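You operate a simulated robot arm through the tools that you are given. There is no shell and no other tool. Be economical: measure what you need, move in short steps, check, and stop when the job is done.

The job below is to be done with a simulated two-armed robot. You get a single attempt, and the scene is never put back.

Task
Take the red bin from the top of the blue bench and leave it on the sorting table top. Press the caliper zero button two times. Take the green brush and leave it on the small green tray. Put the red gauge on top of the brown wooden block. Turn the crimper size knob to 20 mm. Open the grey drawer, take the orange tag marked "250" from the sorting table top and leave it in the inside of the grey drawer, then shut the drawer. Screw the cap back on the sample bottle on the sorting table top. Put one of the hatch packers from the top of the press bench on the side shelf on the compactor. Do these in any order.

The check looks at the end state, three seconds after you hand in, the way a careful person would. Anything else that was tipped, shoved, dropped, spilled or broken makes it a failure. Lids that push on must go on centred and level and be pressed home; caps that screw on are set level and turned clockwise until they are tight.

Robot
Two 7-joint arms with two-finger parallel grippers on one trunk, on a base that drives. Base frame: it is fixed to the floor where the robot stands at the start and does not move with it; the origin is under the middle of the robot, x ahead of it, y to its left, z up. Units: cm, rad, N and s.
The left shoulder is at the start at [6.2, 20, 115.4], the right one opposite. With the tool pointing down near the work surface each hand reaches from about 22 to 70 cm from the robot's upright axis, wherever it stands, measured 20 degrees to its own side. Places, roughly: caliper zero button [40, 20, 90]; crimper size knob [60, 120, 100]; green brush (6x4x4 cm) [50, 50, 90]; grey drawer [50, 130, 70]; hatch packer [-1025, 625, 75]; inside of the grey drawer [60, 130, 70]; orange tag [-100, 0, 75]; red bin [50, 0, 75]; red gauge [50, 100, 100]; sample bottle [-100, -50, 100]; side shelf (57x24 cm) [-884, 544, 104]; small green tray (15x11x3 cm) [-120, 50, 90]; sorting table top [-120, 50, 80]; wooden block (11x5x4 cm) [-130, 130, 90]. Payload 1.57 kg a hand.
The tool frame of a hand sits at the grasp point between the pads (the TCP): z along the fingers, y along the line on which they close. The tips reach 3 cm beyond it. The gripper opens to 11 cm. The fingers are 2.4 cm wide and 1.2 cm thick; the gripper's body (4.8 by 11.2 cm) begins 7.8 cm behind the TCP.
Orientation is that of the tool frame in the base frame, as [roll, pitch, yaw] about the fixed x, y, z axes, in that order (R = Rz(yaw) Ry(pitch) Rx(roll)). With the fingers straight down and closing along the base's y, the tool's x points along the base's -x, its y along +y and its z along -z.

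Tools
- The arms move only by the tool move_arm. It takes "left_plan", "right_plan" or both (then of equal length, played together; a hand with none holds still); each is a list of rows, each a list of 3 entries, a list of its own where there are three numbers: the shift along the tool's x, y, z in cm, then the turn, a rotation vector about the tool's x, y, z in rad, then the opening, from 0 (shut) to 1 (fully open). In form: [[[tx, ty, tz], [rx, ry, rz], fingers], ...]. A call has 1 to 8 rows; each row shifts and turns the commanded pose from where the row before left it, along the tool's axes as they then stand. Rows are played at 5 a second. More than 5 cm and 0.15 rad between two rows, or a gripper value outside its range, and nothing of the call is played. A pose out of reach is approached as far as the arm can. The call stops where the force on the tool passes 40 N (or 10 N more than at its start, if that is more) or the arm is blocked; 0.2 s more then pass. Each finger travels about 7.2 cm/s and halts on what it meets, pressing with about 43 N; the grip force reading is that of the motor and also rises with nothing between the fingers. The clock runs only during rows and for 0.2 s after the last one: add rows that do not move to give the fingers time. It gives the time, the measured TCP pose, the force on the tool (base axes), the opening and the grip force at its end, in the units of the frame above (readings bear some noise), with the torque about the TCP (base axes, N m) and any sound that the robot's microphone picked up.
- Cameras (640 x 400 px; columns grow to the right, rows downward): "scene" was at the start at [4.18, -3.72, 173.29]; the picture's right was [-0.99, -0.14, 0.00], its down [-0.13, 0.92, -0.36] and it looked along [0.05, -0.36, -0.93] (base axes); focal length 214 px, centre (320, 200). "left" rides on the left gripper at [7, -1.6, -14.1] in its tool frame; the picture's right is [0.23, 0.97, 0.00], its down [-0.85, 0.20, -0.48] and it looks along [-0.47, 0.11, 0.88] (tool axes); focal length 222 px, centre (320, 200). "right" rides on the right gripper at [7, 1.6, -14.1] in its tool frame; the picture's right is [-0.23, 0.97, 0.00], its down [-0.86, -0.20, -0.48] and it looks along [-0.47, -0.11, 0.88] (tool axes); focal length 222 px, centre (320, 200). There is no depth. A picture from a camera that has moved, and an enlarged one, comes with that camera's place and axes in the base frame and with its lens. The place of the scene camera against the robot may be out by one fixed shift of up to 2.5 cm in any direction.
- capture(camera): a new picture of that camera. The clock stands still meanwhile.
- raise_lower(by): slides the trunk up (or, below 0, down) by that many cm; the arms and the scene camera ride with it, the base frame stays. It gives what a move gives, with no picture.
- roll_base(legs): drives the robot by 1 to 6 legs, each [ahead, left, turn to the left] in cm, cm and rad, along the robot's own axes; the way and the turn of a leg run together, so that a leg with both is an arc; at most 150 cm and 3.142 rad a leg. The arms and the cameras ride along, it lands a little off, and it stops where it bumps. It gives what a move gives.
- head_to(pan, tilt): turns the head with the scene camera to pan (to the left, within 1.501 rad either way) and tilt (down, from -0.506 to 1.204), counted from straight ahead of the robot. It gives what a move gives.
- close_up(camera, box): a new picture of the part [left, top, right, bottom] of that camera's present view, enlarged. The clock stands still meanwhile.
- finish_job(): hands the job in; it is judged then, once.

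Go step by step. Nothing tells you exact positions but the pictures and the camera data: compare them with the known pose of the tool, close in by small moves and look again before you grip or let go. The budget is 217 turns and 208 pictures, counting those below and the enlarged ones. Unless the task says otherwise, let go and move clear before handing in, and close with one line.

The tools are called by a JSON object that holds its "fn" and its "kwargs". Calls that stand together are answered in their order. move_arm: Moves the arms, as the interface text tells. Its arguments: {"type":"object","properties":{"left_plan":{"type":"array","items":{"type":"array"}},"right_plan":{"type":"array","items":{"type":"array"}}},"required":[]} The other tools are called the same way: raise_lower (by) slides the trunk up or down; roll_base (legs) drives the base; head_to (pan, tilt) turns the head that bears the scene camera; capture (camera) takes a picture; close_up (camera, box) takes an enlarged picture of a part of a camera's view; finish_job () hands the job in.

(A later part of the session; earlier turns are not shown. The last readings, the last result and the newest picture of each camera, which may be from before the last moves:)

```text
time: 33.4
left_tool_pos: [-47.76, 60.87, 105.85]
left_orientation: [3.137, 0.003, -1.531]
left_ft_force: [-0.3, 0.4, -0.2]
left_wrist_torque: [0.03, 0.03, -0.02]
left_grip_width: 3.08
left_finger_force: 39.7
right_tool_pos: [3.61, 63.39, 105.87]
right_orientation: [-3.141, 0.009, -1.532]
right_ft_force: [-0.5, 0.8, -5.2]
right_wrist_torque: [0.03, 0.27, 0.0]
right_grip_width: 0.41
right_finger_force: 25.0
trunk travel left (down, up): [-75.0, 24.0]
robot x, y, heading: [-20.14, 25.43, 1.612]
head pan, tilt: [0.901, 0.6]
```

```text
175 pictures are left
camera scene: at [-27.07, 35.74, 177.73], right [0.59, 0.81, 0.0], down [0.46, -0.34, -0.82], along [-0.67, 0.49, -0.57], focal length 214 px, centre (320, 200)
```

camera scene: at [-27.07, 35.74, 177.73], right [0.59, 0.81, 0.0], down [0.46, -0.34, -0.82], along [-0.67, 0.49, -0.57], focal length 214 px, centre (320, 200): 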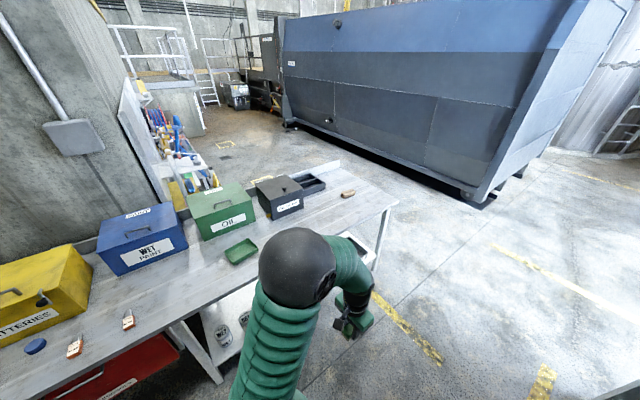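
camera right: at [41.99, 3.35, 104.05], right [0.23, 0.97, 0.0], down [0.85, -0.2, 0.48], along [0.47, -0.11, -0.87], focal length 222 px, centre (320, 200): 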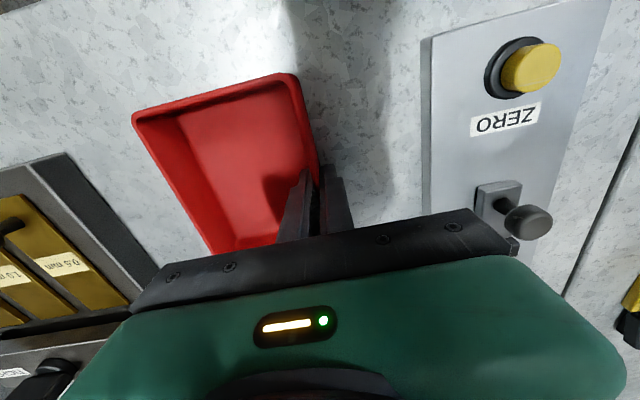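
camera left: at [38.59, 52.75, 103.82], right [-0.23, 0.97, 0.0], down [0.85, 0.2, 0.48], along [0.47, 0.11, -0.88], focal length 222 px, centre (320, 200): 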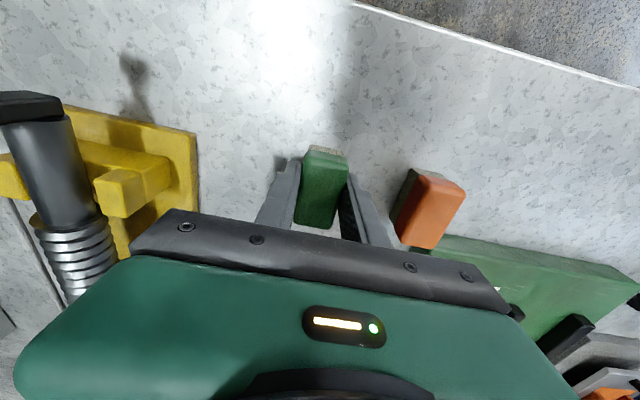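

I see the sorting table: small green tray near [-118, 48], wooden block near the far end, tags near the left. I turn to face it and survey.

{"fn": "roll_base", "kwargs": {"legs": [[0, 0, 1.53], [20, -25, 0]]}}

{"fn": "head_to", "kwargs": {"pan": 0.6, "tilt": 0.8}}

{"fn": "capture", "kwargs": {"camera": "scene"}}

{"fn": "head_to", "kwargs": {"pan": -0.3, "tilt": 0.8}}

{"fn": "capture", "kwargs": {"camera": "scene"}}

```text
time: 39.2
left_tool_pos: [-76.05, 23.95, 105.63]
left_orientation: [-3.139, 0.005, -0.004]
left_ft_force: [-0.4, -1.1, -1.2]
left_wrist_torque: [0.05, -0.02, 0.0]
left_grip_width: 3.1
left_finger_force: 39.8
right_tool_pos: [-76.31, 75.26, 106.06]
right_orientation: [-3.132, 0.008, -0.005]
right_ft_force: [0.9, -1.1, -4.8]
right_wrist_torque: [-0.25, 0.06, 0.0]
right_grip_width: 0.4
right_finger_force: 24.7
trunk travel left (down, up): [-75.0, 24.0]
robot x, y, heading: [-39.77, 50.96, 3.14]
head pan, tilt: [0.901, 0.6]
```

```text
time: 40.0
left_tool_pos: [-76.0, 24.24, 105.73]
left_orientation: [3.141, 0.004, -0.006]
left_ft_force: [0.2, -0.4, -0.9]
left_wrist_torque: [0.05, 0.0, 0.0]
left_grip_width: 3.11
left_finger_force: 39.9
right_tool_pos: [-76.35, 75.72, 106.0]
right_orientation: [-3.137, 0.007, -0.006]
right_ft_force: [0.0, -0.6, -5.3]
right_wrist_torque: [-0.24, 0.1, -0.01]
right_grip_width: 0.39
right_finger_force: 24.8
trunk travel left (down, up): [-75.0, 24.0]
robot x, y, heading: [-39.78, 50.82, 3.135]
head pan, tilt: [0.6, 0.799]
```

```text
174 pictures are left
camera scene: at [-49.68, 47.09, 176.02], right [-0.56, 0.83, 0.0], down [0.59, 0.41, -0.69], along [-0.58, -0.39, -0.72], focal length 214 px, centre (320, 200)
```

scene: 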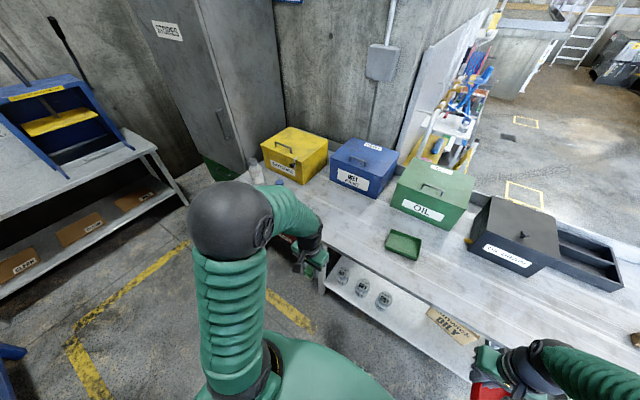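

```text
time: 41.2
left_tool_pos: [-76.05, 24.92, 105.91]
left_orientation: [3.135, 0.003, -0.007]
left_ft_force: [0.3, 0.1, -0.9]
left_wrist_torque: [-0.02, 0.03, 0.03]
left_grip_width: 3.09
left_finger_force: 40.0
right_tool_pos: [-76.36, 76.3, 105.8]
right_orientation: [3.141, 0.006, -0.006]
right_ft_force: [0.2, 0.3, -4.6]
right_wrist_torque: [-0.3, 0.05, 0.0]
right_grip_width: 0.39
right_finger_force: 25.1
trunk travel left (down, up): [-75.0, 24.0]
robot x, y, heading: [-39.52, 50.37, 3.135]
head pan, tilt: [-0.3, 0.799]
```

```text
173 pictures are left
camera scene: at [-50.66, 55.05, 176.03], right [0.3, 0.95, 0.0], down [0.69, -0.22, -0.7], along [-0.66, 0.21, -0.72], focal length 214 px, centre (320, 200)
```

scene: 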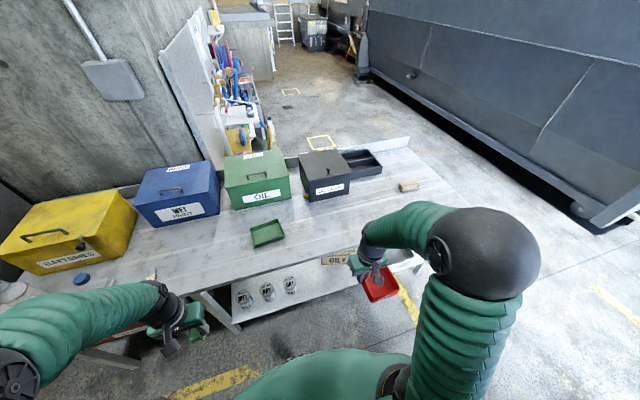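

There is free table top around [-112, 88] for the bin, and the tray is at about [-118, 48.7]. I drive up to the table between them.

{"fn": "roll_base", "kwargs": {"legs": [[22, -15, 0]]}}

{"fn": "capture", "kwargs": {"camera": "scene"}}

{"fn": "capture", "kwargs": {"camera": "left"}}

{"fn": "capture", "kwargs": {"camera": "right"}}

```text
time: 43.1
left_tool_pos: [-98.16, 39.13, 105.77]
left_orientation: [3.141, 0.006, 0.003]
left_ft_force: [-1.0, -0.4, -1.5]
left_wrist_torque: [-0.02, -0.02, 0.0]
left_grip_width: 3.08
left_finger_force: 40.1
right_tool_pos: [-98.88, 90.58, 106.03]
right_orientation: [-3.137, 0.01, 0.002]
right_ft_force: [0.3, -0.4, -6.4]
right_wrist_torque: [-0.27, 0.07, 0.01]
right_grip_width: 0.37
right_finger_force: 25.3
trunk travel left (down, up): [-75.0, 24.0]
robot x, y, heading: [-62.18, 65.98, -3.139]
head pan, tilt: [-0.3, 0.799]
```

```text
172 pictures are left
camera scene: at [-72.79, 69.21, 176.07], right [0.29, 0.96, 0.0], down [0.69, -0.21, -0.7], along [-0.67, 0.21, -0.72], focal length 214 px, centre (320, 200)
```

scene: 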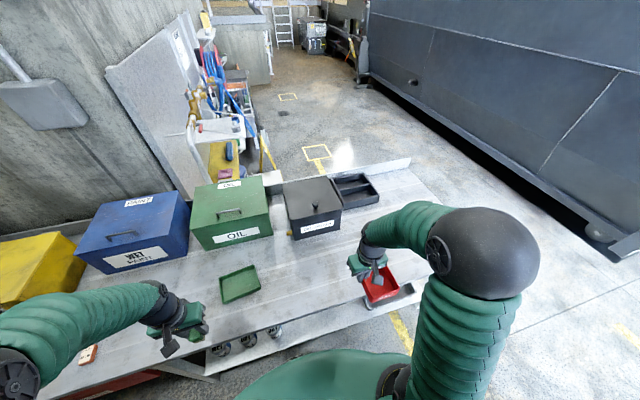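

```text
171 pictures are left
camera left: at [-91.1, 40.87, 119.84], right [0.23, -0.97, 0.0], down [-0.85, -0.2, 0.48], along [-0.47, -0.11, -0.88], focal length 222 px, centre (320, 200)
```

left: 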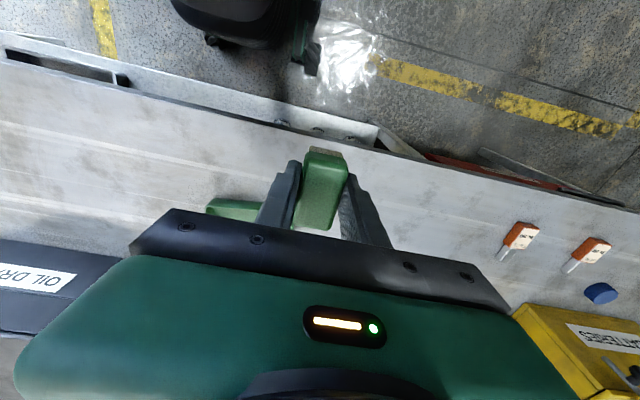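

```text
170 pictures are left
camera right: at [-91.69, 88.96, 120.09], right [-0.23, -0.97, 0.0], down [-0.85, 0.2, 0.49], along [-0.47, 0.11, -0.87], focal length 222 px, centre (320, 200)
```

right: 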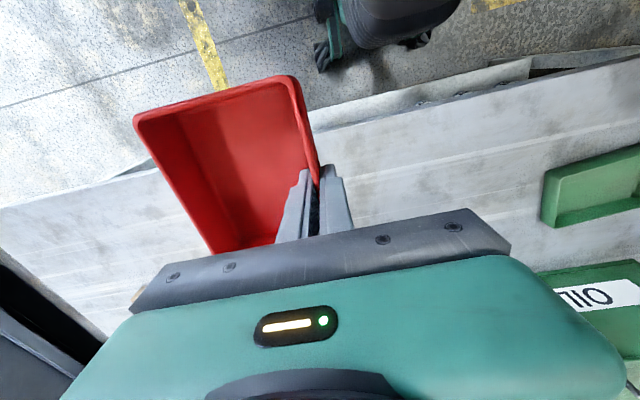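

Triangulation puts the tray rim at z≈85.3 (table ≈82.5), tray centre ≈[-120, 47.5]. I move both loads over their targets.

{"fn": "move_arm", "kwargs": {"right_plan": [[[-3.3, 1.8, 0], [0, 0, 0], 0], [[-3.3, 1.8, 0], [0, 0, 0], 0], [[-3.3, 1.8, 0], [0, 0, 0], 0], [[-3.2, 1.9, 0], [0, 0, 0], 0], [[0, 0, 4], [0, 0, 0], 0], [[0, 0, 4], [0, 0, 0], 0], [[0, 0, 4], [0, 0, 0], 0]], "left_plan": [[[-3.6, -1.4, 0], [0, 0, 0], 0], [[-3.6, -1.4, 0], [0, 0, 0], 0], [[-3.6, -1.4, 0], [0, 0, 0], 0], [[-3.6, -1.4, 0], [0, 0, 0], 0], [[-3.6, -1.4, 0], [0, 0, 0], 0], [[-3.6, -1.4, 0], [0, 0, 0], 0], [[0, 0, 4], [0, 0, 0], 0]]}}

{"fn": "capture", "kwargs": {"camera": "left"}}

{"fn": "capture", "kwargs": {"camera": "right"}}

{"fn": "capture", "kwargs": {"camera": "scene"}}

```text
time: 44.7
left_tool_pos: [-120.29, 47.87, 101.87]
left_orientation: [3.136, 0.002, 0.003]
left_ft_force: [0.7, -0.1, -0.8]
left_wrist_torque: [0.01, -0.01, 0.02]
left_grip_width: 3.08
left_finger_force: 40.2
right_tool_pos: [-112.42, 83.8, 94.02]
right_orientation: [3.141, 0.007, 0.002]
right_ft_force: [-0.4, -0.2, -4.8]
right_wrist_torque: [-0.25, 0.07, 0.0]
right_grip_width: 0.41
right_finger_force: 24.7
trunk travel left (down, up): [-75.0, 24.0]
robot x, y, heading: [-62.3, 66.24, -3.143]
head pan, tilt: [-0.3, 0.799]
```

```text
169 pictures are left
camera left: at [-113.24, 49.63, 115.94], right [0.23, -0.97, 0.01], down [-0.85, -0.2, 0.48], along [-0.47, -0.12, -0.88], focal length 222 px, centre (320, 200)
```

left: 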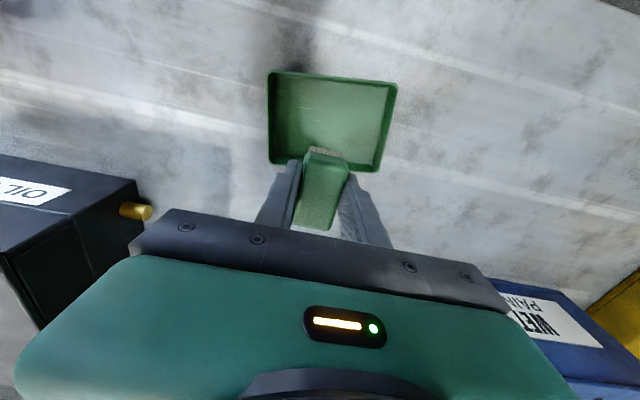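

```text
168 pictures are left
camera right: at [-105.38, 82.19, 108.11], right [-0.23, -0.97, 0.0], down [-0.85, 0.2, 0.48], along [-0.47, 0.11, -0.87], focal length 222 px, centre (320, 200)
```

right: 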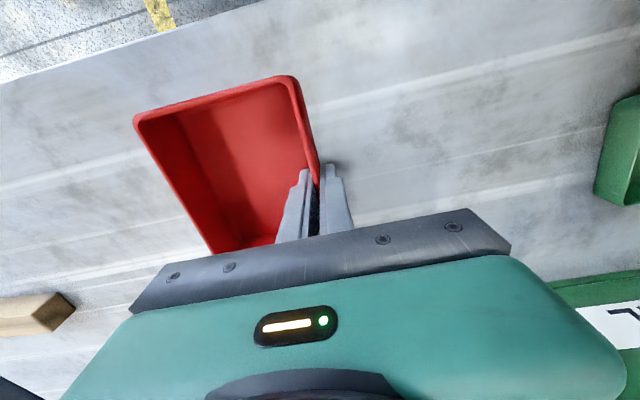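

```text
167 pictures are left
camera scene: at [-73.75, 70.01, 176.0], right [0.29, 0.96, 0.0], down [0.69, -0.21, -0.69], along [-0.66, 0.2, -0.72], focal length 214 px, centre (320, 200)
```

scene: 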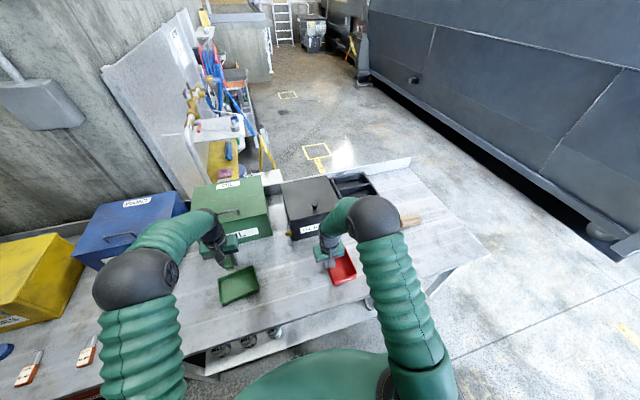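

Tray centre refines to [-118.4, 46.9]. I correct the brush and lower both to a few cm above contact.

{"fn": "move_arm", "kwargs": {"right_plan": [[[0, 0, 3], [0, 0, 0], 0], [[0, 0, 2], [0, 0, 0], 0], [[0, 0, 1], [0, 0, 0], 0], [[0, 0, 0], [0, 0, 0], 0]], "left_plan": [[[1.9, 0.9, 3], [0, 0, 0], 0], [[0, 0, 4], [0, 0, 0], 0], [[0, 0, 3], [0, 0, 0], 0], [[0, 0, 0], [0, 0, 0], 0]]}}

{"fn": "capture", "kwargs": {"camera": "left"}}

{"fn": "capture", "kwargs": {"camera": "right"}}

```text
time: 45.5
left_tool_pos: [-117.88, 46.97, 93.71]
left_orientation: [3.136, 0.007, 0.001]
left_ft_force: [0.3, -0.7, -0.4]
left_wrist_torque: [-0.03, 0.02, -0.01]
left_grip_width: 3.11
left_finger_force: 40.3
right_tool_pos: [-111.9, 84.0, 89.01]
right_orientation: [3.141, 0.009, 0.004]
right_ft_force: [0.4, 0.8, -5.5]
right_wrist_torque: [-0.26, 0.08, 0.02]
right_grip_width: 0.36
right_finger_force: 24.3
trunk travel left (down, up): [-75.0, 24.0]
robot x, y, heading: [-62.57, 66.07, -3.142]
head pan, tilt: [-0.3, 0.799]
stopped in row 3 (right hand): the force on the tool passed its limit at 43 N (the readings are from after the stop); the commanded pose is now the measured one
```

```text
166 pictures are left
camera left: at [-110.79, 48.74, 107.75], right [0.23, -0.97, 0.0], down [-0.85, -0.2, 0.48], along [-0.47, -0.11, -0.87], focal length 222 px, centre (320, 200)
```

left: 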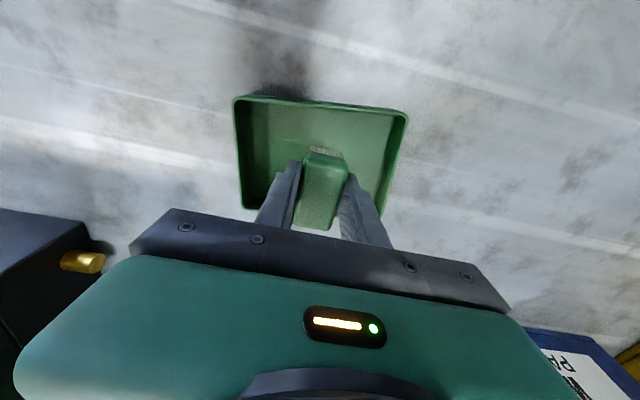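

```text
165 pictures are left
camera right: at [-104.76, 82.31, 103.05], right [-0.23, -0.97, 0.0], down [-0.85, 0.2, 0.49], along [-0.47, 0.11, -0.87], focal length 222 px, centre (320, 200)
```

right: 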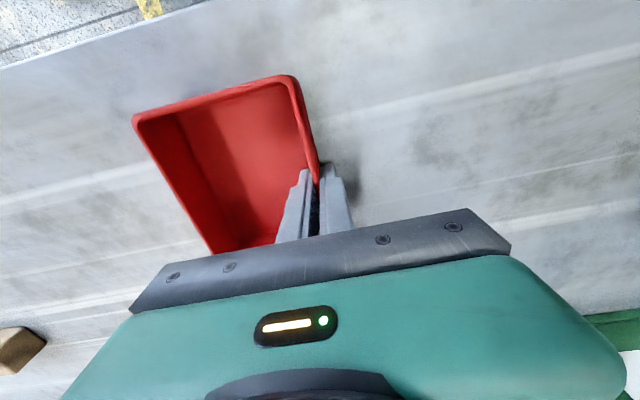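

The bin touched the table at about TCP z 88.6, so the table is near 84.6. I lower gently until it rests, then check the force.

{"fn": "move_arm", "kwargs": {"right_plan": [[[0, 0, 0.15], [0, 0, 0], 0], [[0, 0, 0.15], [0, 0, 0], 0], [[0, 0, 0.1], [0, 0, 0], 0], [[0, 0, 0], [0, 0, 0], 0]], "left_plan": [[[-0.5, 0, 1], [0, 0, 0], 0], [[0, 0, 1], [0, 0, 0], 0], [[0, 0, 0.7], [0, 0, 0], 0], [[0, 0, 0], [0, 0, 0], 0]]}}

```text
time: 46.6
left_tool_pos: [-118.26, 46.92, 91.04]
left_orientation: [3.138, 0.007, 0.003]
left_ft_force: [0.8, 0.2, -2.0]
left_wrist_torque: [0.0, -0.01, 0.0]
left_grip_width: 3.1
left_finger_force: 39.8
right_tool_pos: [-111.95, 83.93, 88.92]
right_orientation: [-3.14, 0.02, 0.002]
right_ft_force: [3.3, 0.6, 17.9]
right_wrist_torque: [-0.23, -0.96, 0.01]
right_grip_width: 0.38
right_finger_force: 24.6
trunk travel left (down, up): [-75.0, 24.0]
robot x, y, heading: [-62.11, 65.73, -3.144]
head pan, tilt: [-0.3, 0.799]
stopped in row 4 (right hand): the force on the tool passed its limit at 41 N (the readings are from after the stop); the commanded pose is now the measured one
```

The bin rests on the table. I release it and keep lowering the brush in small steps.

{"fn": "move_arm", "kwargs": {"right_plan": [[[0, 0, -0.2], [0, 0, 0], 0], [[0, 0, 0], [0, 0, 0], 0.15], [[0, 0, 0], [0, 0, 0], 0.35], [[0, 0, 0], [0, 0, 0], 0.35], [[0, 0, -2], [0, 0, 0], 0.35], [[0, 0, -4], [0, 0, 0], 0.35], [[0, 0, -4], [0, 0, 0], 0.35]], "left_plan": [[[0, 0, 0.4], [0, 0, 0], 0], [[0, 0, 0.4], [0, 0, 0], 0], [[0, 0, 0.3], [0, 0, 0], 0], [[0, 0, 0], [0, 0, 0], 0], [[0, 0, 0], [0, 0, 0], 0], [[0, 0, 0], [0, 0, 0], 0], [[0, 0, 0], [0, 0, 0], 0]]}}

{"fn": "capture", "kwargs": {"camera": "left"}}

{"fn": "capture", "kwargs": {"camera": "right"}}

```text
time: 48.2
left_tool_pos: [-118.37, 47.07, 89.87]
left_orientation: [3.136, 0.007, 0.0]
left_ft_force: [-0.1, -0.4, -1.8]
left_wrist_torque: [0.01, -0.04, 0.03]
left_grip_width: 3.07
left_finger_force: 39.9
right_tool_pos: [-111.96, 83.95, 99.14]
right_orientation: [-3.139, 0.014, 0.002]
right_ft_force: [-0.7, 0.2, 0.1]
right_wrist_torque: [-0.01, 0.0, 0.03]
right_grip_width: 3.83
right_finger_force: 0.1
trunk travel left (down, up): [-75.0, 24.0]
robot x, y, heading: [-61.84, 66.16, -3.141]
head pan, tilt: [-0.3, 0.799]
```

```text
164 pictures are left
camera left: at [-111.24, 48.73, 103.93], right [0.23, -0.97, 0.0], down [-0.85, -0.2, 0.49], along [-0.47, -0.11, -0.87], focal length 222 px, centre (320, 200)
```

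left: 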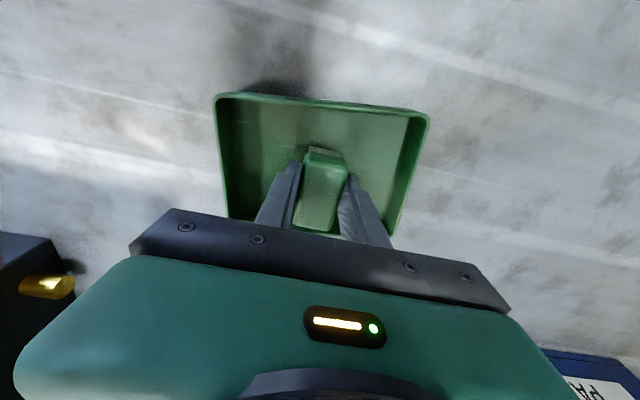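

```text
163 pictures are left
camera right: at [-104.72, 82.39, 113.13], right [-0.23, -0.97, 0.0], down [-0.85, 0.2, 0.49], along [-0.48, 0.11, -0.87], focal length 222 px, centre (320, 200)
```

right: 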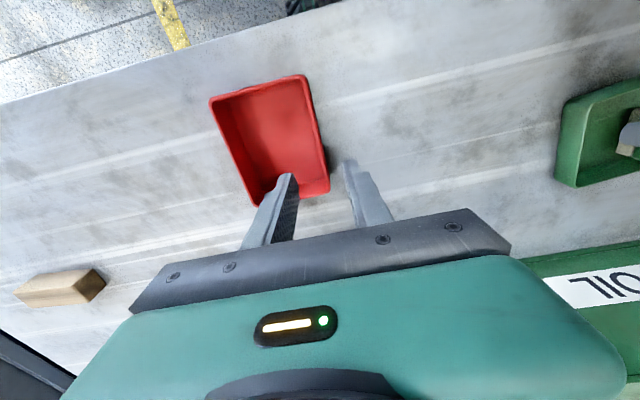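

Bin is flat on the sorting table. I continue lowering the brush gently.

{"fn": "move_arm", "kwargs": {"left_plan": [[[0, 0, 0.3], [0, 0, 0], 0], [[0, 0, 0.3], [0, 0, 0], 0], [[0, 0, 0.2], [0, 0, 0], 0], [[0, 0, 0.2], [0, 0, 0], 0], [[0, 0, 0.2], [0, 0, 0], 0], [[0, 0, 0.2], [0, 0, 0], 0]]}}

```text
time: 49.6
left_tool_pos: [-118.5, 47.05, 89.15]
left_orientation: [3.135, 0.016, 0.003]
left_ft_force: [10.2, -1.0, 32.5]
left_wrist_torque: [0.12, -1.09, -0.04]
left_grip_width: 3.12
left_finger_force: 39.9
right_tool_pos: [-111.79, 84.15, 99.18]
right_orientation: [-3.141, 0.02, 0.002]
right_ft_force: [0.5, -0.2, -0.4]
right_wrist_torque: [0.01, -0.01, -0.03]
right_grip_width: 3.87
right_finger_force: 0.1
trunk travel left (down, up): [-75.0, 24.0]
robot x, y, heading: [-61.84, 65.83, -3.137]
head pan, tilt: [-0.3, 0.799]
stopped in row 6 (left hand): the force on the tool passed its limit at 43 N (the readings are from after the stop); the commanded pose is now the measured one
```

The brush touches the tray. I ease off, release, and lift.

{"fn": "move_arm", "kwargs": {"left_plan": [[[0, 0, -0.3], [0, 0, 0], 0], [[0, 0, 0], [0, 0, 0], 0.4], [[0, 0, 0], [0, 0, 0], 0.5], [[0, 0, 0], [0, 0, 0], 0.5], [[0, 0, -3], [0, 0, 0], 0.5], [[0, 0, -4], [0, 0, 0], 0.5], [[0, 0, -4], [0, 0, 0], 0.5], [[0, 0, -4], [0, 0, 0], 0.5]], "right_plan": [[[2, -1, -2], [0, 0, 0], 0.5], [[2, 0, -2], [0, 0, 0], 0.5], [[2, 0, -2], [0, 0, 0], 0.5], [[2, 0, 0], [0, 0, 0], 0.5], [[2, 0, 0], [0, 0, 0], 0.5], [[0, 0, 0], [0, 0, 0], 0.5], [[0, 0, 0], [0, 0, 0], 0.5], [[0, 0, 0], [0, 0, 0], 0.5]]}}

{"fn": "capture", "kwargs": {"camera": "left"}}

{"fn": "head_to", "kwargs": {"pan": 1.0, "tilt": 0.8}}

{"fn": "capture", "kwargs": {"camera": "scene"}}

```text
time: 51.4
left_tool_pos: [-118.43, 47.29, 103.98]
left_orientation: [3.134, 0.01, 0.005]
left_ft_force: [-0.8, 0.6, 0.4]
left_wrist_torque: [0.02, -0.02, -0.01]
left_grip_width: 5.49
left_finger_force: 0.1
right_tool_pos: [-101.69, 84.96, 104.94]
right_orientation: [-3.141, 0.017, 0.0]
right_ft_force: [0.3, -0.5, -0.2]
right_wrist_torque: [0.03, 0.01, 0.0]
right_grip_width: 5.54
right_finger_force: 0.0
trunk travel left (down, up): [-75.0, 24.0]
robot x, y, heading: [-61.99, 66.09, -3.139]
head pan, tilt: [-0.3, 0.799]
```

```text
162 pictures are left
camera left: at [-111.22, 49.06, 118.04], right [0.23, -0.97, 0.0], down [-0.85, -0.2, 0.49], along [-0.48, -0.12, -0.87], focal length 222 px, centre (320, 200)
```

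left: 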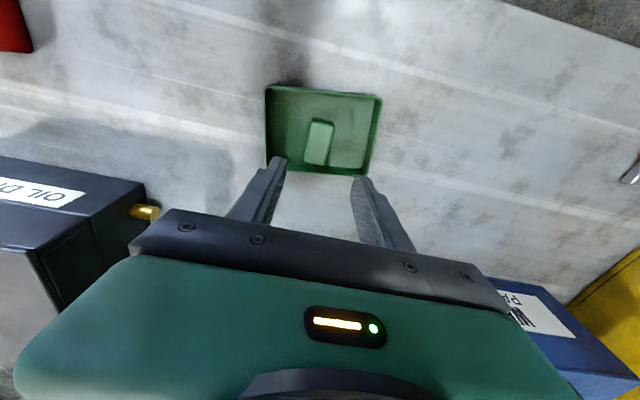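

```text
time: 52.9
left_tool_pos: [-118.46, 47.2, 103.95]
left_orientation: [3.137, 0.012, 0.004]
left_ft_force: [-1.1, 0.2, 0.2]
left_wrist_torque: [-0.02, -0.01, 0.01]
left_grip_width: 5.49
left_finger_force: 0.0
right_tool_pos: [-101.83, 84.82, 105.1]
right_orientation: [-3.14, 0.017, 0.002]
right_ft_force: [-0.2, 0.2, 1.2]
right_wrist_torque: [-0.01, -0.01, 0.0]
right_grip_width: 5.51
right_finger_force: 0.1
trunk travel left (down, up): [-75.0, 24.0]
robot x, y, heading: [-62.17, 65.89, -3.14]
head pan, tilt: [1.0, 0.799]
```

```text
161 pictures are left
camera scene: at [-69.83, 60.77, 176.04], right [-0.84, 0.54, 0.0], down [0.39, 0.6, -0.7], along [-0.37, -0.59, -0.72], focal length 214 px, centre (320, 200)
```

scene: 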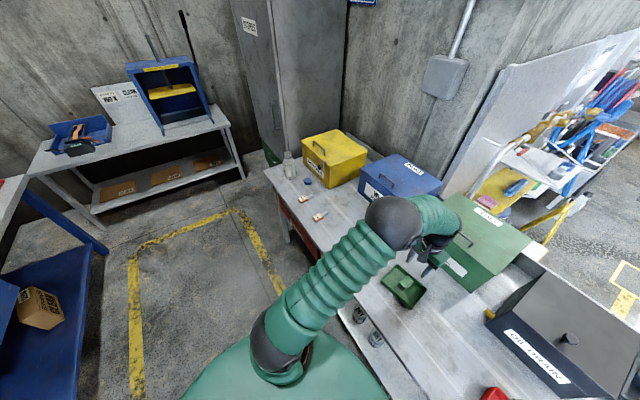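

The brush sits in the tray. Next is the bottle/tag end of the table: I pull the left hand back and drive left along the table.

{"fn": "move_arm", "kwargs": {"left_plan": [[[4, 0, -1], [0, 0, 0], 0.5], [[4, 0, -1], [0, 0, 0], 0.5], [[4, 0, -1], [0, 0, 0], 0.5], [[4, 0, 0], [0, 0, 0], 0.5], [[4, 0, 0], [0, 0, 0], 0.5]]}}

{"fn": "roll_base", "kwargs": {"legs": [[0, 98, 0]]}}

{"fn": "head_to", "kwargs": {"pan": 0.1, "tilt": 0.9}}

{"fn": "capture", "kwargs": {"camera": "scene"}}

{"fn": "capture", "kwargs": {"camera": "left"}}

{"fn": "capture", "kwargs": {"camera": "right"}}

```text
time: 54.0
left_tool_pos: [-98.22, 47.04, 106.94]
left_orientation: [3.137, 0.012, 0.003]
left_ft_force: [0.0, -0.1, 0.2]
left_wrist_torque: [-0.02, 0.05, 0.01]
left_grip_width: 5.49
left_finger_force: 0.0
right_tool_pos: [-101.74, 84.97, 105.01]
right_orientation: [-3.141, 0.019, 0.001]
right_ft_force: [1.1, 0.0, 0.3]
right_wrist_torque: [0.0, 0.03, 0.0]
right_grip_width: 5.47
right_finger_force: 0.1
trunk travel left (down, up): [-75.0, 24.0]
robot x, y, heading: [-62.27, 65.83, -3.143]
head pan, tilt: [1.0, 0.799]
```

```text
time: 59.1
left_tool_pos: [-97.77, -50.44, 106.95]
left_orientation: [3.134, 0.01, 0.009]
left_ft_force: [-0.3, -0.1, 0.1]
left_wrist_torque: [0.0, 0.03, 0.02]
left_grip_width: 5.52
left_finger_force: 0.0
right_tool_pos: [-101.48, -12.52, 105.11]
right_orientation: [3.14, 0.017, 0.007]
right_ft_force: [-0.4, 0.3, -0.8]
right_wrist_torque: [0.0, 0.05, -0.05]
right_grip_width: 5.51
right_finger_force: 0.0
trunk travel left (down, up): [-75.0, 24.0]
robot x, y, heading: [-61.58, -31.12, -3.133]
head pan, tilt: [1.0, 0.799]
```

```text
time: 60.3
left_tool_pos: [-97.72, -50.61, 106.82]
left_orientation: [3.136, 0.012, 0.009]
left_ft_force: [0.4, 0.5, -0.1]
left_wrist_torque: [-0.03, 0.02, 0.02]
left_grip_width: 5.51
left_finger_force: 0.0
right_tool_pos: [-101.29, -12.7, 105.08]
right_orientation: [-3.14, 0.017, 0.007]
right_ft_force: [-0.5, -0.4, 1.0]
right_wrist_torque: [0.0, -0.01, -0.05]
right_grip_width: 5.53
right_finger_force: 0.1
trunk travel left (down, up): [-75.0, 24.0]
robot x, y, heading: [-61.82, -31.15, -3.131]
head pan, tilt: [0.099, 0.901]
```

```text
160 pictures are left
camera scene: at [-72.36, -30.7, 175.25], right [-0.11, 0.99, 0.0], down [0.78, 0.08, -0.62], along [-0.62, -0.07, -0.78], focal length 214 px, centre (320, 200)
```

scene: 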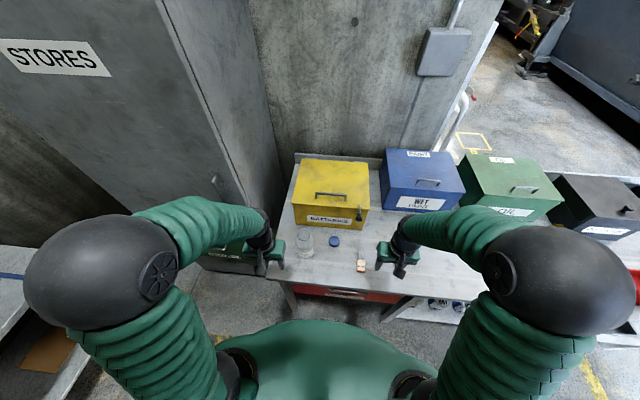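

```text
159 pictures are left
camera left: at [-90.53, -48.86, 120.86], right [0.24, -0.97, 0.0], down [-0.85, -0.2, 0.49], along [-0.48, -0.12, -0.87], focal length 222 px, centre (320, 200)
```

left: 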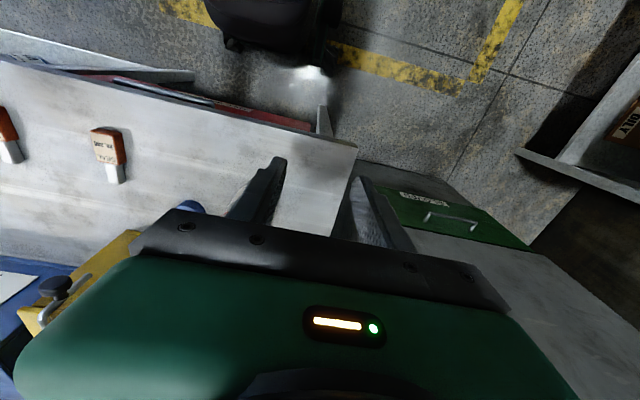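

```text
158 pictures are left
camera right: at [-94.12, -14.3, 119.08], right [-0.22, -0.98, 0.0], down [-0.85, 0.19, 0.49], along [-0.48, 0.11, -0.87], focal length 222 px, centre (320, 200)
```

right: 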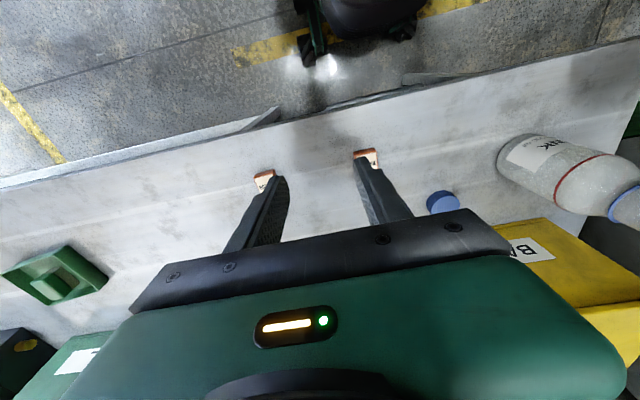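

I see the bottle near [-112.4, -42.6] with an open neck, the blue cap near [-118, -31] and two orange tags. I zoom in on tags, cap and bottle.

{"fn": "close_up", "kwargs": {"camera": "left", "box": [0, 90, 220, 230]}}

{"fn": "close_up", "kwargs": {"camera": "right", "box": [400, 100, 640, 250]}}

{"fn": "close_up", "kwargs": {"camera": "scene", "box": [280, 210, 400, 290]}}

```text
2.86 times, centred on (110, 160) of left
camera zoom: at [-90.53, -48.86, 120.86], right [0.24, -0.97, 0.0], down [-0.85, -0.2, 0.49], along [-0.48, -0.12, -0.87], focal length 635 px, centre (920, 314)
```

zoom: 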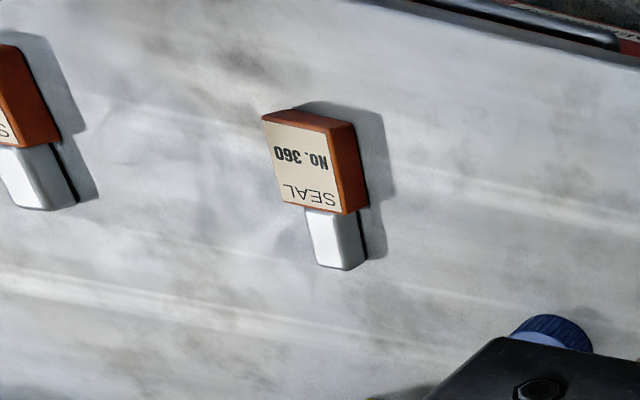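

```text
2.67 times, centred on (520, 175) of right
camera zoom: at [-94.12, -14.3, 119.08], right [-0.22, -0.98, 0.0], down [-0.85, 0.19, 0.49], along [-0.48, 0.11, -0.87], focal length 592 px, centre (-213, 267)
```

zoom: 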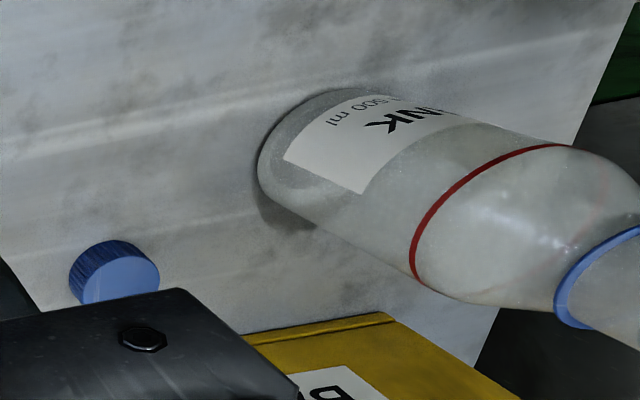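

```text
5.00 times, centred on (340, 250) of scene
camera zoom: at [-72.36, -30.7, 175.25], right [-0.11, 0.99, 0.0], down [0.78, 0.08, -0.62], along [-0.62, -0.07, -0.78], focal length 1072 px, centre (220, -50)
```

zoom: 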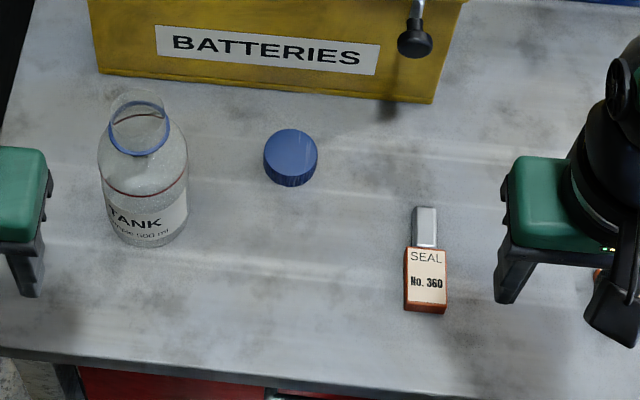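

The visible tag is No. 360, so the other should be 250. For the cap, at about [-117, -31], I raise the left hand and move it over, shifting the right hand away.

{"fn": "move_arm", "kwargs": {"left_plan": [[[0, 0, -4], [0, 0, 0], 0.8], [[0, -4, -2], [0, 0, 0], 0.8], [[0, -4.5, 0], [0, 0, 0], 0.8], [[-2, -4, 0], [0, 0, 0], 0.8], [[-4, -3, 0], [0, 0, 0], 0.8], [[-4, -2, 0], [0, 0, 0], 0.8], [[-4, -1, 0], [0, 0, 0], 0.8], [[-4, -1, 0], [0, 0, 0], 0.8]], "right_plan": [[[2, -3, 0], [0, 0, 0], 0.5], [[2, -3, 0], [0, 0, 0], 0.5], [[0, -3, 0], [0, 0, 0], 0.5], [[0, -3, 0], [0, 0, 0], 0.5], [[0, 0, 0], [0, 0, 0], 0.5], [[0, 0, 0], [0, 0, 0], 0.5], [[0, 0, 0], [0, 0, 0], 0.5], [[0, 0, 0], [0, 0, 0], 0.5]]}}

{"fn": "capture", "kwargs": {"camera": "left"}}

{"fn": "capture", "kwargs": {"camera": "scene"}}

```text
time: 62.1
left_tool_pos: [-116.03, -31.6, 112.57]
left_orientation: [3.135, 0.01, 0.009]
left_ft_force: [-0.9, 0.0, 0.1]
left_wrist_torque: [-0.03, 0.01, 0.0]
left_grip_width: 8.79
left_finger_force: 0.1
right_tool_pos: [-97.62, -0.55, 104.9]
right_orientation: [3.14, 0.014, 0.008]
right_ft_force: [-0.5, -0.1, -0.2]
right_wrist_torque: [0.0, -0.01, -0.01]
right_grip_width: 5.5
right_finger_force: 0.1
trunk travel left (down, up): [-75.0, 24.0]
robot x, y, heading: [-61.94, -31.28, -3.132]
head pan, tilt: [0.099, 0.901]
```

```text
154 pictures are left
camera left: at [-108.91, -29.79, 126.62], right [0.24, -0.97, 0.01], down [-0.85, -0.2, 0.49], along [-0.47, -0.12, -0.87], focal length 222 px, centre (320, 200)
```

left: 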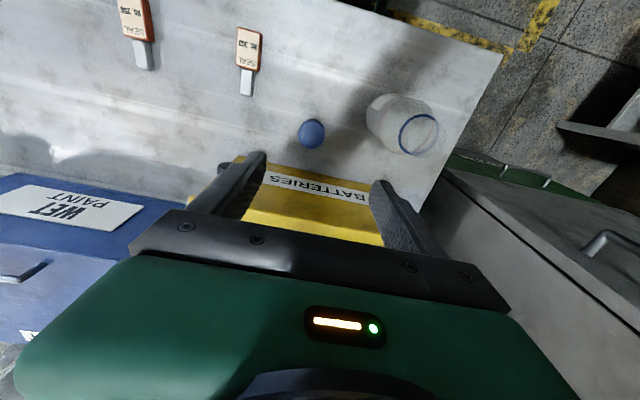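

```text
153 pictures are left
camera scene: at [-72.73, -30.4, 175.23], right [-0.11, 0.99, 0.0], down [0.78, 0.08, -0.62], along [-0.61, -0.07, -0.79], focal length 214 px, centre (320, 200)
```

scene: 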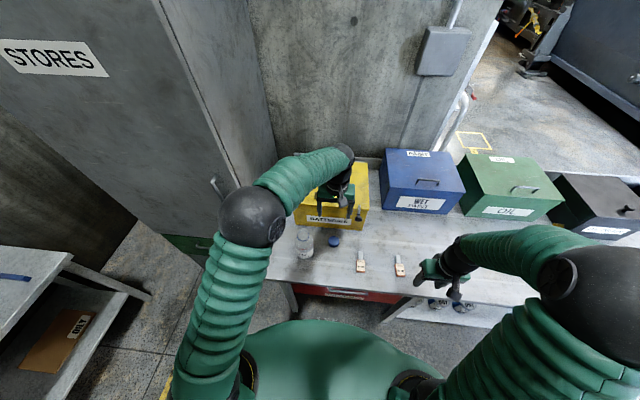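

Cap recalculates to [-117.4, -30.7]; bottle neck near [-111.4, -41.2, 101]. I lower the left hand toward the cap.

{"fn": "move_arm", "kwargs": {"left_plan": [[[-1.4, -0.9, 4], [0, 0, 0], 0.75], [[0, 0, 4], [0, 0, 0], 0.75], [[0, 0, 4], [0, 0, 0], 0.75], [[0, 0, 4], [0, 0, 0], 0.75], [[0, 0, 0], [0, 0, 0], 0.75]]}}

{"fn": "capture", "kwargs": {"camera": "left"}}

```text
time: 63.3
left_tool_pos: [-117.18, -30.56, 97.16]
left_orientation: [3.134, 0.013, 0.008]
left_ft_force: [-0.1, 0.2, 0.6]
left_wrist_torque: [-0.05, 0.01, -0.01]
left_grip_width: 8.26
left_finger_force: 0.1
right_tool_pos: [-97.47, -0.45, 104.93]
right_orientation: [3.14, 0.016, 0.007]
right_ft_force: [0.0, -0.2, 1.0]
right_wrist_torque: [0.02, -0.01, -0.01]
right_grip_width: 5.48
right_finger_force: 0.0
trunk travel left (down, up): [-75.0, 24.0]
robot x, y, heading: [-61.91, -31.66, -3.136]
head pan, tilt: [0.099, 0.901]
```

```text
152 pictures are left
camera left: at [-110.02, -28.84, 111.1], right [0.24, -0.97, 0.0], down [-0.85, -0.2, 0.49], along [-0.48, -0.12, -0.87], focal length 222 px, centre (320, 200)
```

left: 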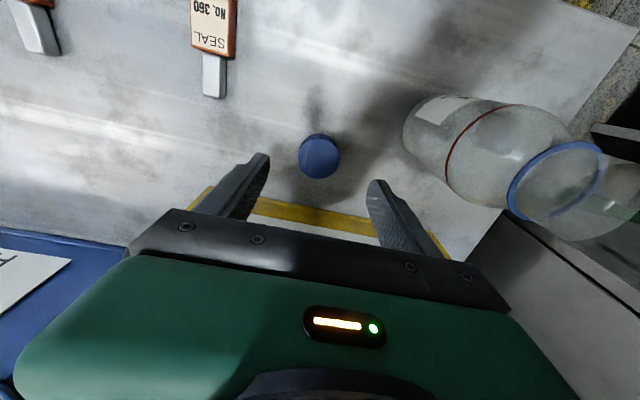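

Cap centred; descending around it and gripping with its underside left free.

{"fn": "move_arm", "kwargs": {"left_plan": [[[-0.4, 0.1, 3], [0, 0, 0], 0.65], [[0, 0, 3], [0, 0, 0], 0.65], [[0, 0, 1.5], [0, 0, 0], 0.65], [[0, 0, 0.7], [0, 0, 0], 0.65], [[0, 0, 0], [0, 0, 0], 0.65]]}}

{"fn": "capture", "kwargs": {"camera": "left"}}

```text
time: 64.5
left_tool_pos: [-117.97, -30.46, 88.95]
left_orientation: [3.134, 0.012, 0.008]
left_ft_force: [1.0, -0.6, -0.7]
left_wrist_torque: [-0.02, 0.02, 0.01]
left_grip_width: 7.15
left_finger_force: 0.1
right_tool_pos: [-97.57, -0.45, 105.15]
right_orientation: [-3.141, 0.018, 0.006]
right_ft_force: [0.1, 0.1, 0.3]
right_wrist_torque: [-0.01, 0.0, 0.03]
right_grip_width: 5.49
right_finger_force: 0.1
trunk travel left (down, up): [-75.0, 24.0]
robot x, y, heading: [-61.84, -31.1, -3.136]
head pan, tilt: [0.099, 0.901]
```

```text
151 pictures are left
camera left: at [-110.83, -28.71, 102.9], right [0.24, -0.97, 0.0], down [-0.85, -0.2, 0.49], along [-0.48, -0.12, -0.87], focal length 222 px, centre (320, 200)
```

left: 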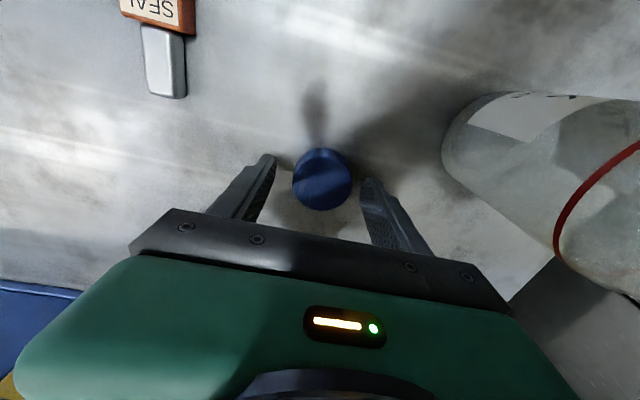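

Well aligned. I lower slightly and grip the cap.

{"fn": "move_arm", "kwargs": {"left_plan": [[[0.1, 0.1, 0.4], [0, 0, 0], 0.65], [[0, 0, 0], [0, 0, 0], 0.3], [[0, 0, 0], [0, 0, 0], 0], [[0, 0, 0], [0, 0, 0], 0], [[0, 0, 0], [0, 0, 0], 0]]}}

{"fn": "capture", "kwargs": {"camera": "left"}}

```text
time: 65.7
left_tool_pos: [-117.98, -30.78, 88.4]
left_orientation: [3.135, 0.012, 0.009]
left_ft_force: [-0.1, 0.0, 0.2]
left_wrist_torque: [0.02, 0.01, -0.01]
left_grip_width: 4.45
left_finger_force: 42.7
right_tool_pos: [-97.31, -0.43, 105.03]
right_orientation: [-3.141, 0.015, 0.006]
right_ft_force: [1.0, -0.3, 0.6]
right_wrist_torque: [-0.01, -0.02, -0.05]
right_grip_width: 5.5
right_finger_force: 0.1
trunk travel left (down, up): [-75.0, 24.0]
robot x, y, heading: [-61.91, -31.64, -3.133]
head pan, tilt: [0.099, 0.901]
```

```text
150 pictures are left
camera left: at [-110.75, -28.9, 102.48], right [0.24, -0.97, 0.0], down [-0.85, -0.2, 0.49], along [-0.48, -0.12, -0.87], focal length 222 px, centre (320, 200)
```

left: 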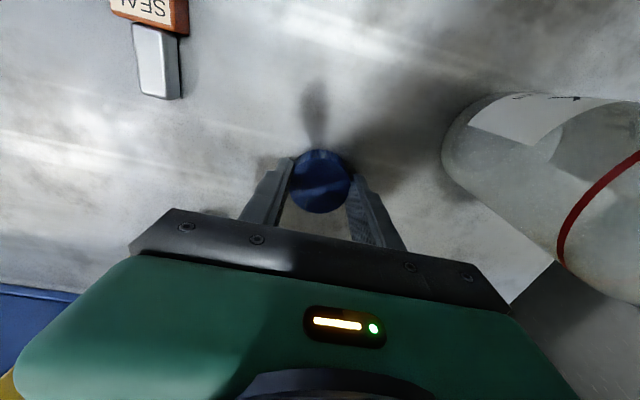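

Cap held. I lift it well above the bottle neck and measure the neck.

{"fn": "move_arm", "kwargs": {"left_plan": [[[0, 0, -3], [0, 0, 0], 0], [[0, 0, -4], [0, 0, 0], 0], [[0, 0, -4], [0, 0, 0], 0], [[0, 0, -4], [0, 0, 0], 0], [[0, 0, -4], [0, 0, 0], 0], [[0, 0, -4], [0, 0, 0], 0], [[0, 0, 0], [-0.006, -0.012, 0], 0]]}}

{"fn": "capture", "kwargs": {"camera": "left"}}

{"fn": "capture", "kwargs": {"camera": "right"}}

{"fn": "close_up", "kwargs": {"camera": "scene", "box": [260, 190, 400, 280]}}

```text
time: 67.3
left_tool_pos: [-117.6, -30.62, 111.23]
left_orientation: [3.129, 0.024, 0.009]
left_ft_force: [0.3, -0.3, 0.4]
left_wrist_torque: [-0.01, -0.04, 0.01]
left_grip_width: 4.48
left_finger_force: 42.4
right_tool_pos: [-97.52, -0.51, 105.0]
right_orientation: [3.141, 0.015, 0.007]
right_ft_force: [-1.2, -0.2, -1.0]
right_wrist_torque: [0.01, -0.01, 0.05]
right_grip_width: 5.5
right_finger_force: 0.1
trunk travel left (down, up): [-75.0, 24.0]
robot x, y, heading: [-61.79, -31.31, -3.134]
head pan, tilt: [0.099, 0.901]
```

```text
149 pictures are left
camera left: at [-110.28, -28.62, 125.11], right [0.24, -0.97, 0.01], down [-0.84, -0.2, 0.5], along [-0.49, -0.12, -0.87], focal length 222 px, centre (320, 200)
```

left: 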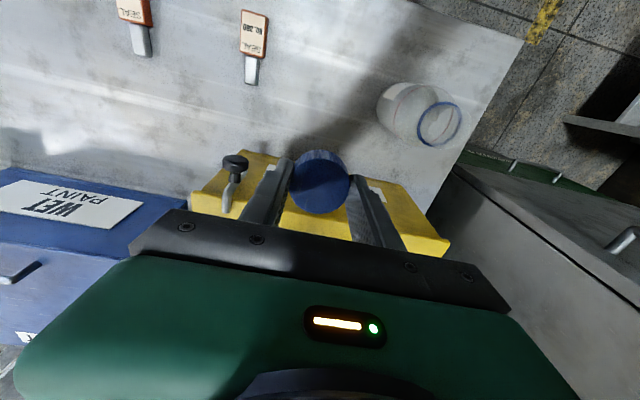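

```text
148 pictures are left
camera right: at [-90.24, -2.04, 119.0], right [-0.22, -0.98, 0.0], down [-0.85, 0.19, 0.49], along [-0.48, 0.11, -0.87], focal length 222 px, centre (320, 200)
```

right: 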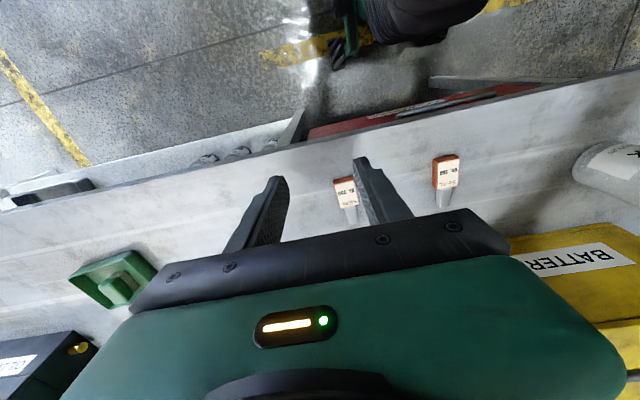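

```text
4.44 times, centred on (330, 235) of scene
camera zoom: at [-72.47, -30.47, 175.25], right [-0.11, 0.99, 0.0], down [0.78, 0.08, -0.62], along [-0.62, -0.07, -0.79], focal length 953 px, centre (276, 44)
```

zoom: 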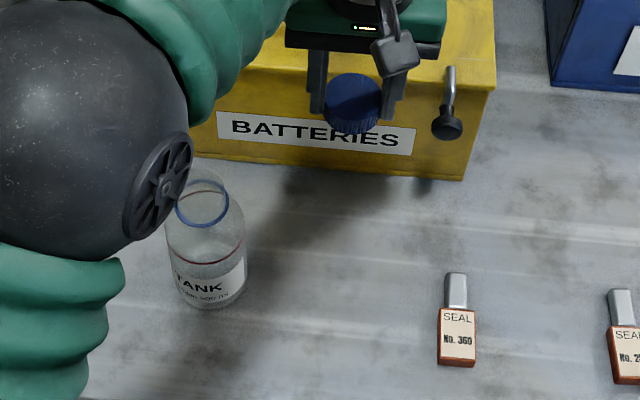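

Neck has a clear mouth above the blue ring. I level the hand and move the cap above the bottle at a safe height.

{"fn": "move_arm", "kwargs": {"left_plan": [[[0, 0, -3], [0.012, 0.024, 0], 0], [[0, 2, -1], [0, 0, 0], 0], [[2, 3, 0], [0, 0, 0], 0], [[2, 3, 0], [0, 0, 0], 0], [[2, 2.5, 0], [0, 0, 0], 0], [[0, 0, 0], [0, 0, 0], 0]]}}

{"fn": "capture", "kwargs": {"camera": "left"}}

{"fn": "close_up", "kwargs": {"camera": "scene", "box": [260, 190, 400, 280]}}

```text
time: 68.7
left_tool_pos: [-111.47, -41.09, 115.16]
left_orientation: [3.142, 0.0, 0.008]
left_ft_force: [-0.3, 0.7, -1.0]
left_wrist_torque: [0.0, 0.0, 0.02]
left_grip_width: 4.45
left_finger_force: 42.6
right_tool_pos: [-97.59, -0.56, 105.02]
right_orientation: [3.14, 0.017, 0.007]
right_ft_force: [-0.9, -0.7, -0.4]
right_wrist_torque: [0.02, 0.03, 0.01]
right_grip_width: 5.49
right_finger_force: 0.1
trunk travel left (down, up): [-75.0, 24.0]
robot x, y, heading: [-61.7, -31.18, -3.134]
head pan, tilt: [0.099, 0.901]
```

```text
146 pictures are left
camera left: at [-104.33, -39.28, 129.17], right [0.24, -0.97, 0.0], down [-0.85, -0.21, 0.48], along [-0.47, -0.11, -0.88], focal length 222 px, centre (320, 200)
```

left: 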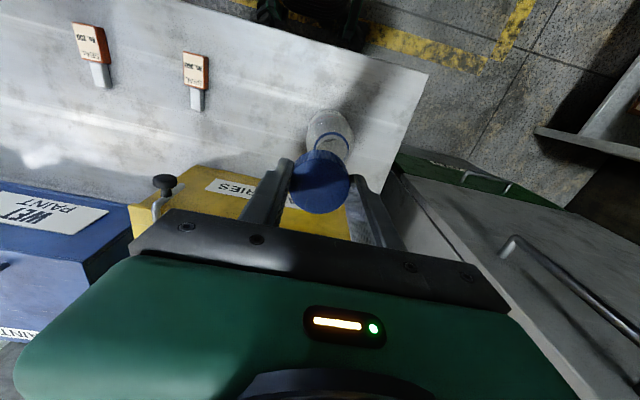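

```text
4.44 times, centred on (330, 235) of scene
camera zoom: at [-72.48, -30.54, 175.24], right [-0.11, 0.99, 0.0], down [0.78, 0.08, -0.62], along [-0.62, -0.07, -0.79], focal length 953 px, centre (276, 44)
```

zoom: 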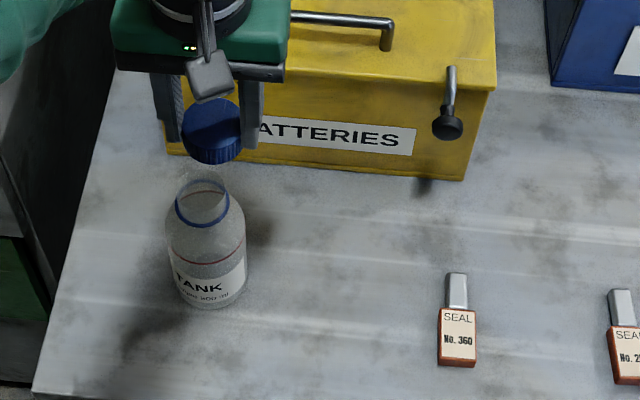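

Best estimate of bottle axis is [-110.6, -42.3]. I shift there and pre-rotate the hand counter-clockwise, which also gives a second viewpoint.

{"fn": "move_arm", "kwargs": {"left_plan": [[[0.9, 1.2, 0], [0, 0, 0], 0], [[0, 0, 0], [0, 0, -0.145], 0], [[0, 0, 0], [0, 0, -0.145], 0], [[0, 0, 0], [0, 0, -0.145], 0], [[0, 0, 0], [0, 0, -0.145], 0], [[0, 0, 0], [0, 0, -0.145], 0], [[0, 0, 0], [0, 0, -0.145], 0], [[0, 0, 0], [0, 0, -0.145], 0]]}}

{"fn": "capture", "kwargs": {"camera": "left"}}

{"fn": "close_up", "kwargs": {"camera": "scene", "box": [260, 190, 400, 280]}}

```text
time: 70.5
left_tool_pos: [-110.36, -42.18, 115.24]
left_orientation: [3.141, 0.0, 1.026]
left_ft_force: [0.5, 0.4, 1.8]
left_wrist_torque: [0.01, 0.01, 0.0]
left_grip_width: 4.45
left_finger_force: 43.3
right_tool_pos: [-97.46, -0.56, 105.01]
right_orientation: [3.141, 0.019, 0.006]
right_ft_force: [-0.3, -0.4, 0.2]
right_wrist_torque: [0.0, -0.02, 0.01]
right_grip_width: 5.5
right_finger_force: 0.1
trunk travel left (down, up): [-75.0, 24.0]
robot x, y, heading: [-61.72, -31.13, -3.128]
head pan, tilt: [0.099, 0.901]
```

```text
144 pictures are left
camera left: at [-108.12, -35.31, 129.45], right [0.95, -0.31, 0.0], down [-0.27, -0.83, 0.48], along [-0.15, -0.46, -0.88], focal length 222 px, centre (320, 200)
```

left: 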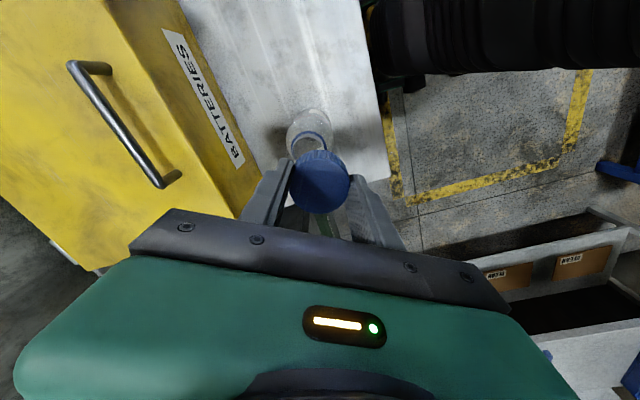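

```text
4.44 times, centred on (330, 235) of scene
camera zoom: at [-72.39, -30.54, 175.25], right [-0.11, 0.99, 0.0], down [0.78, 0.08, -0.62], along [-0.62, -0.07, -0.78], focal length 953 px, centre (276, 44)
```

zoom: 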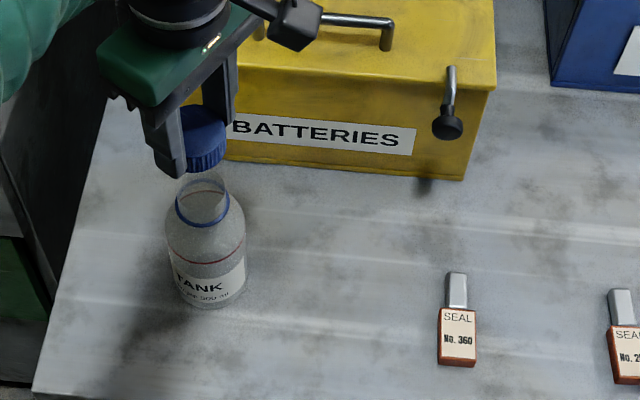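

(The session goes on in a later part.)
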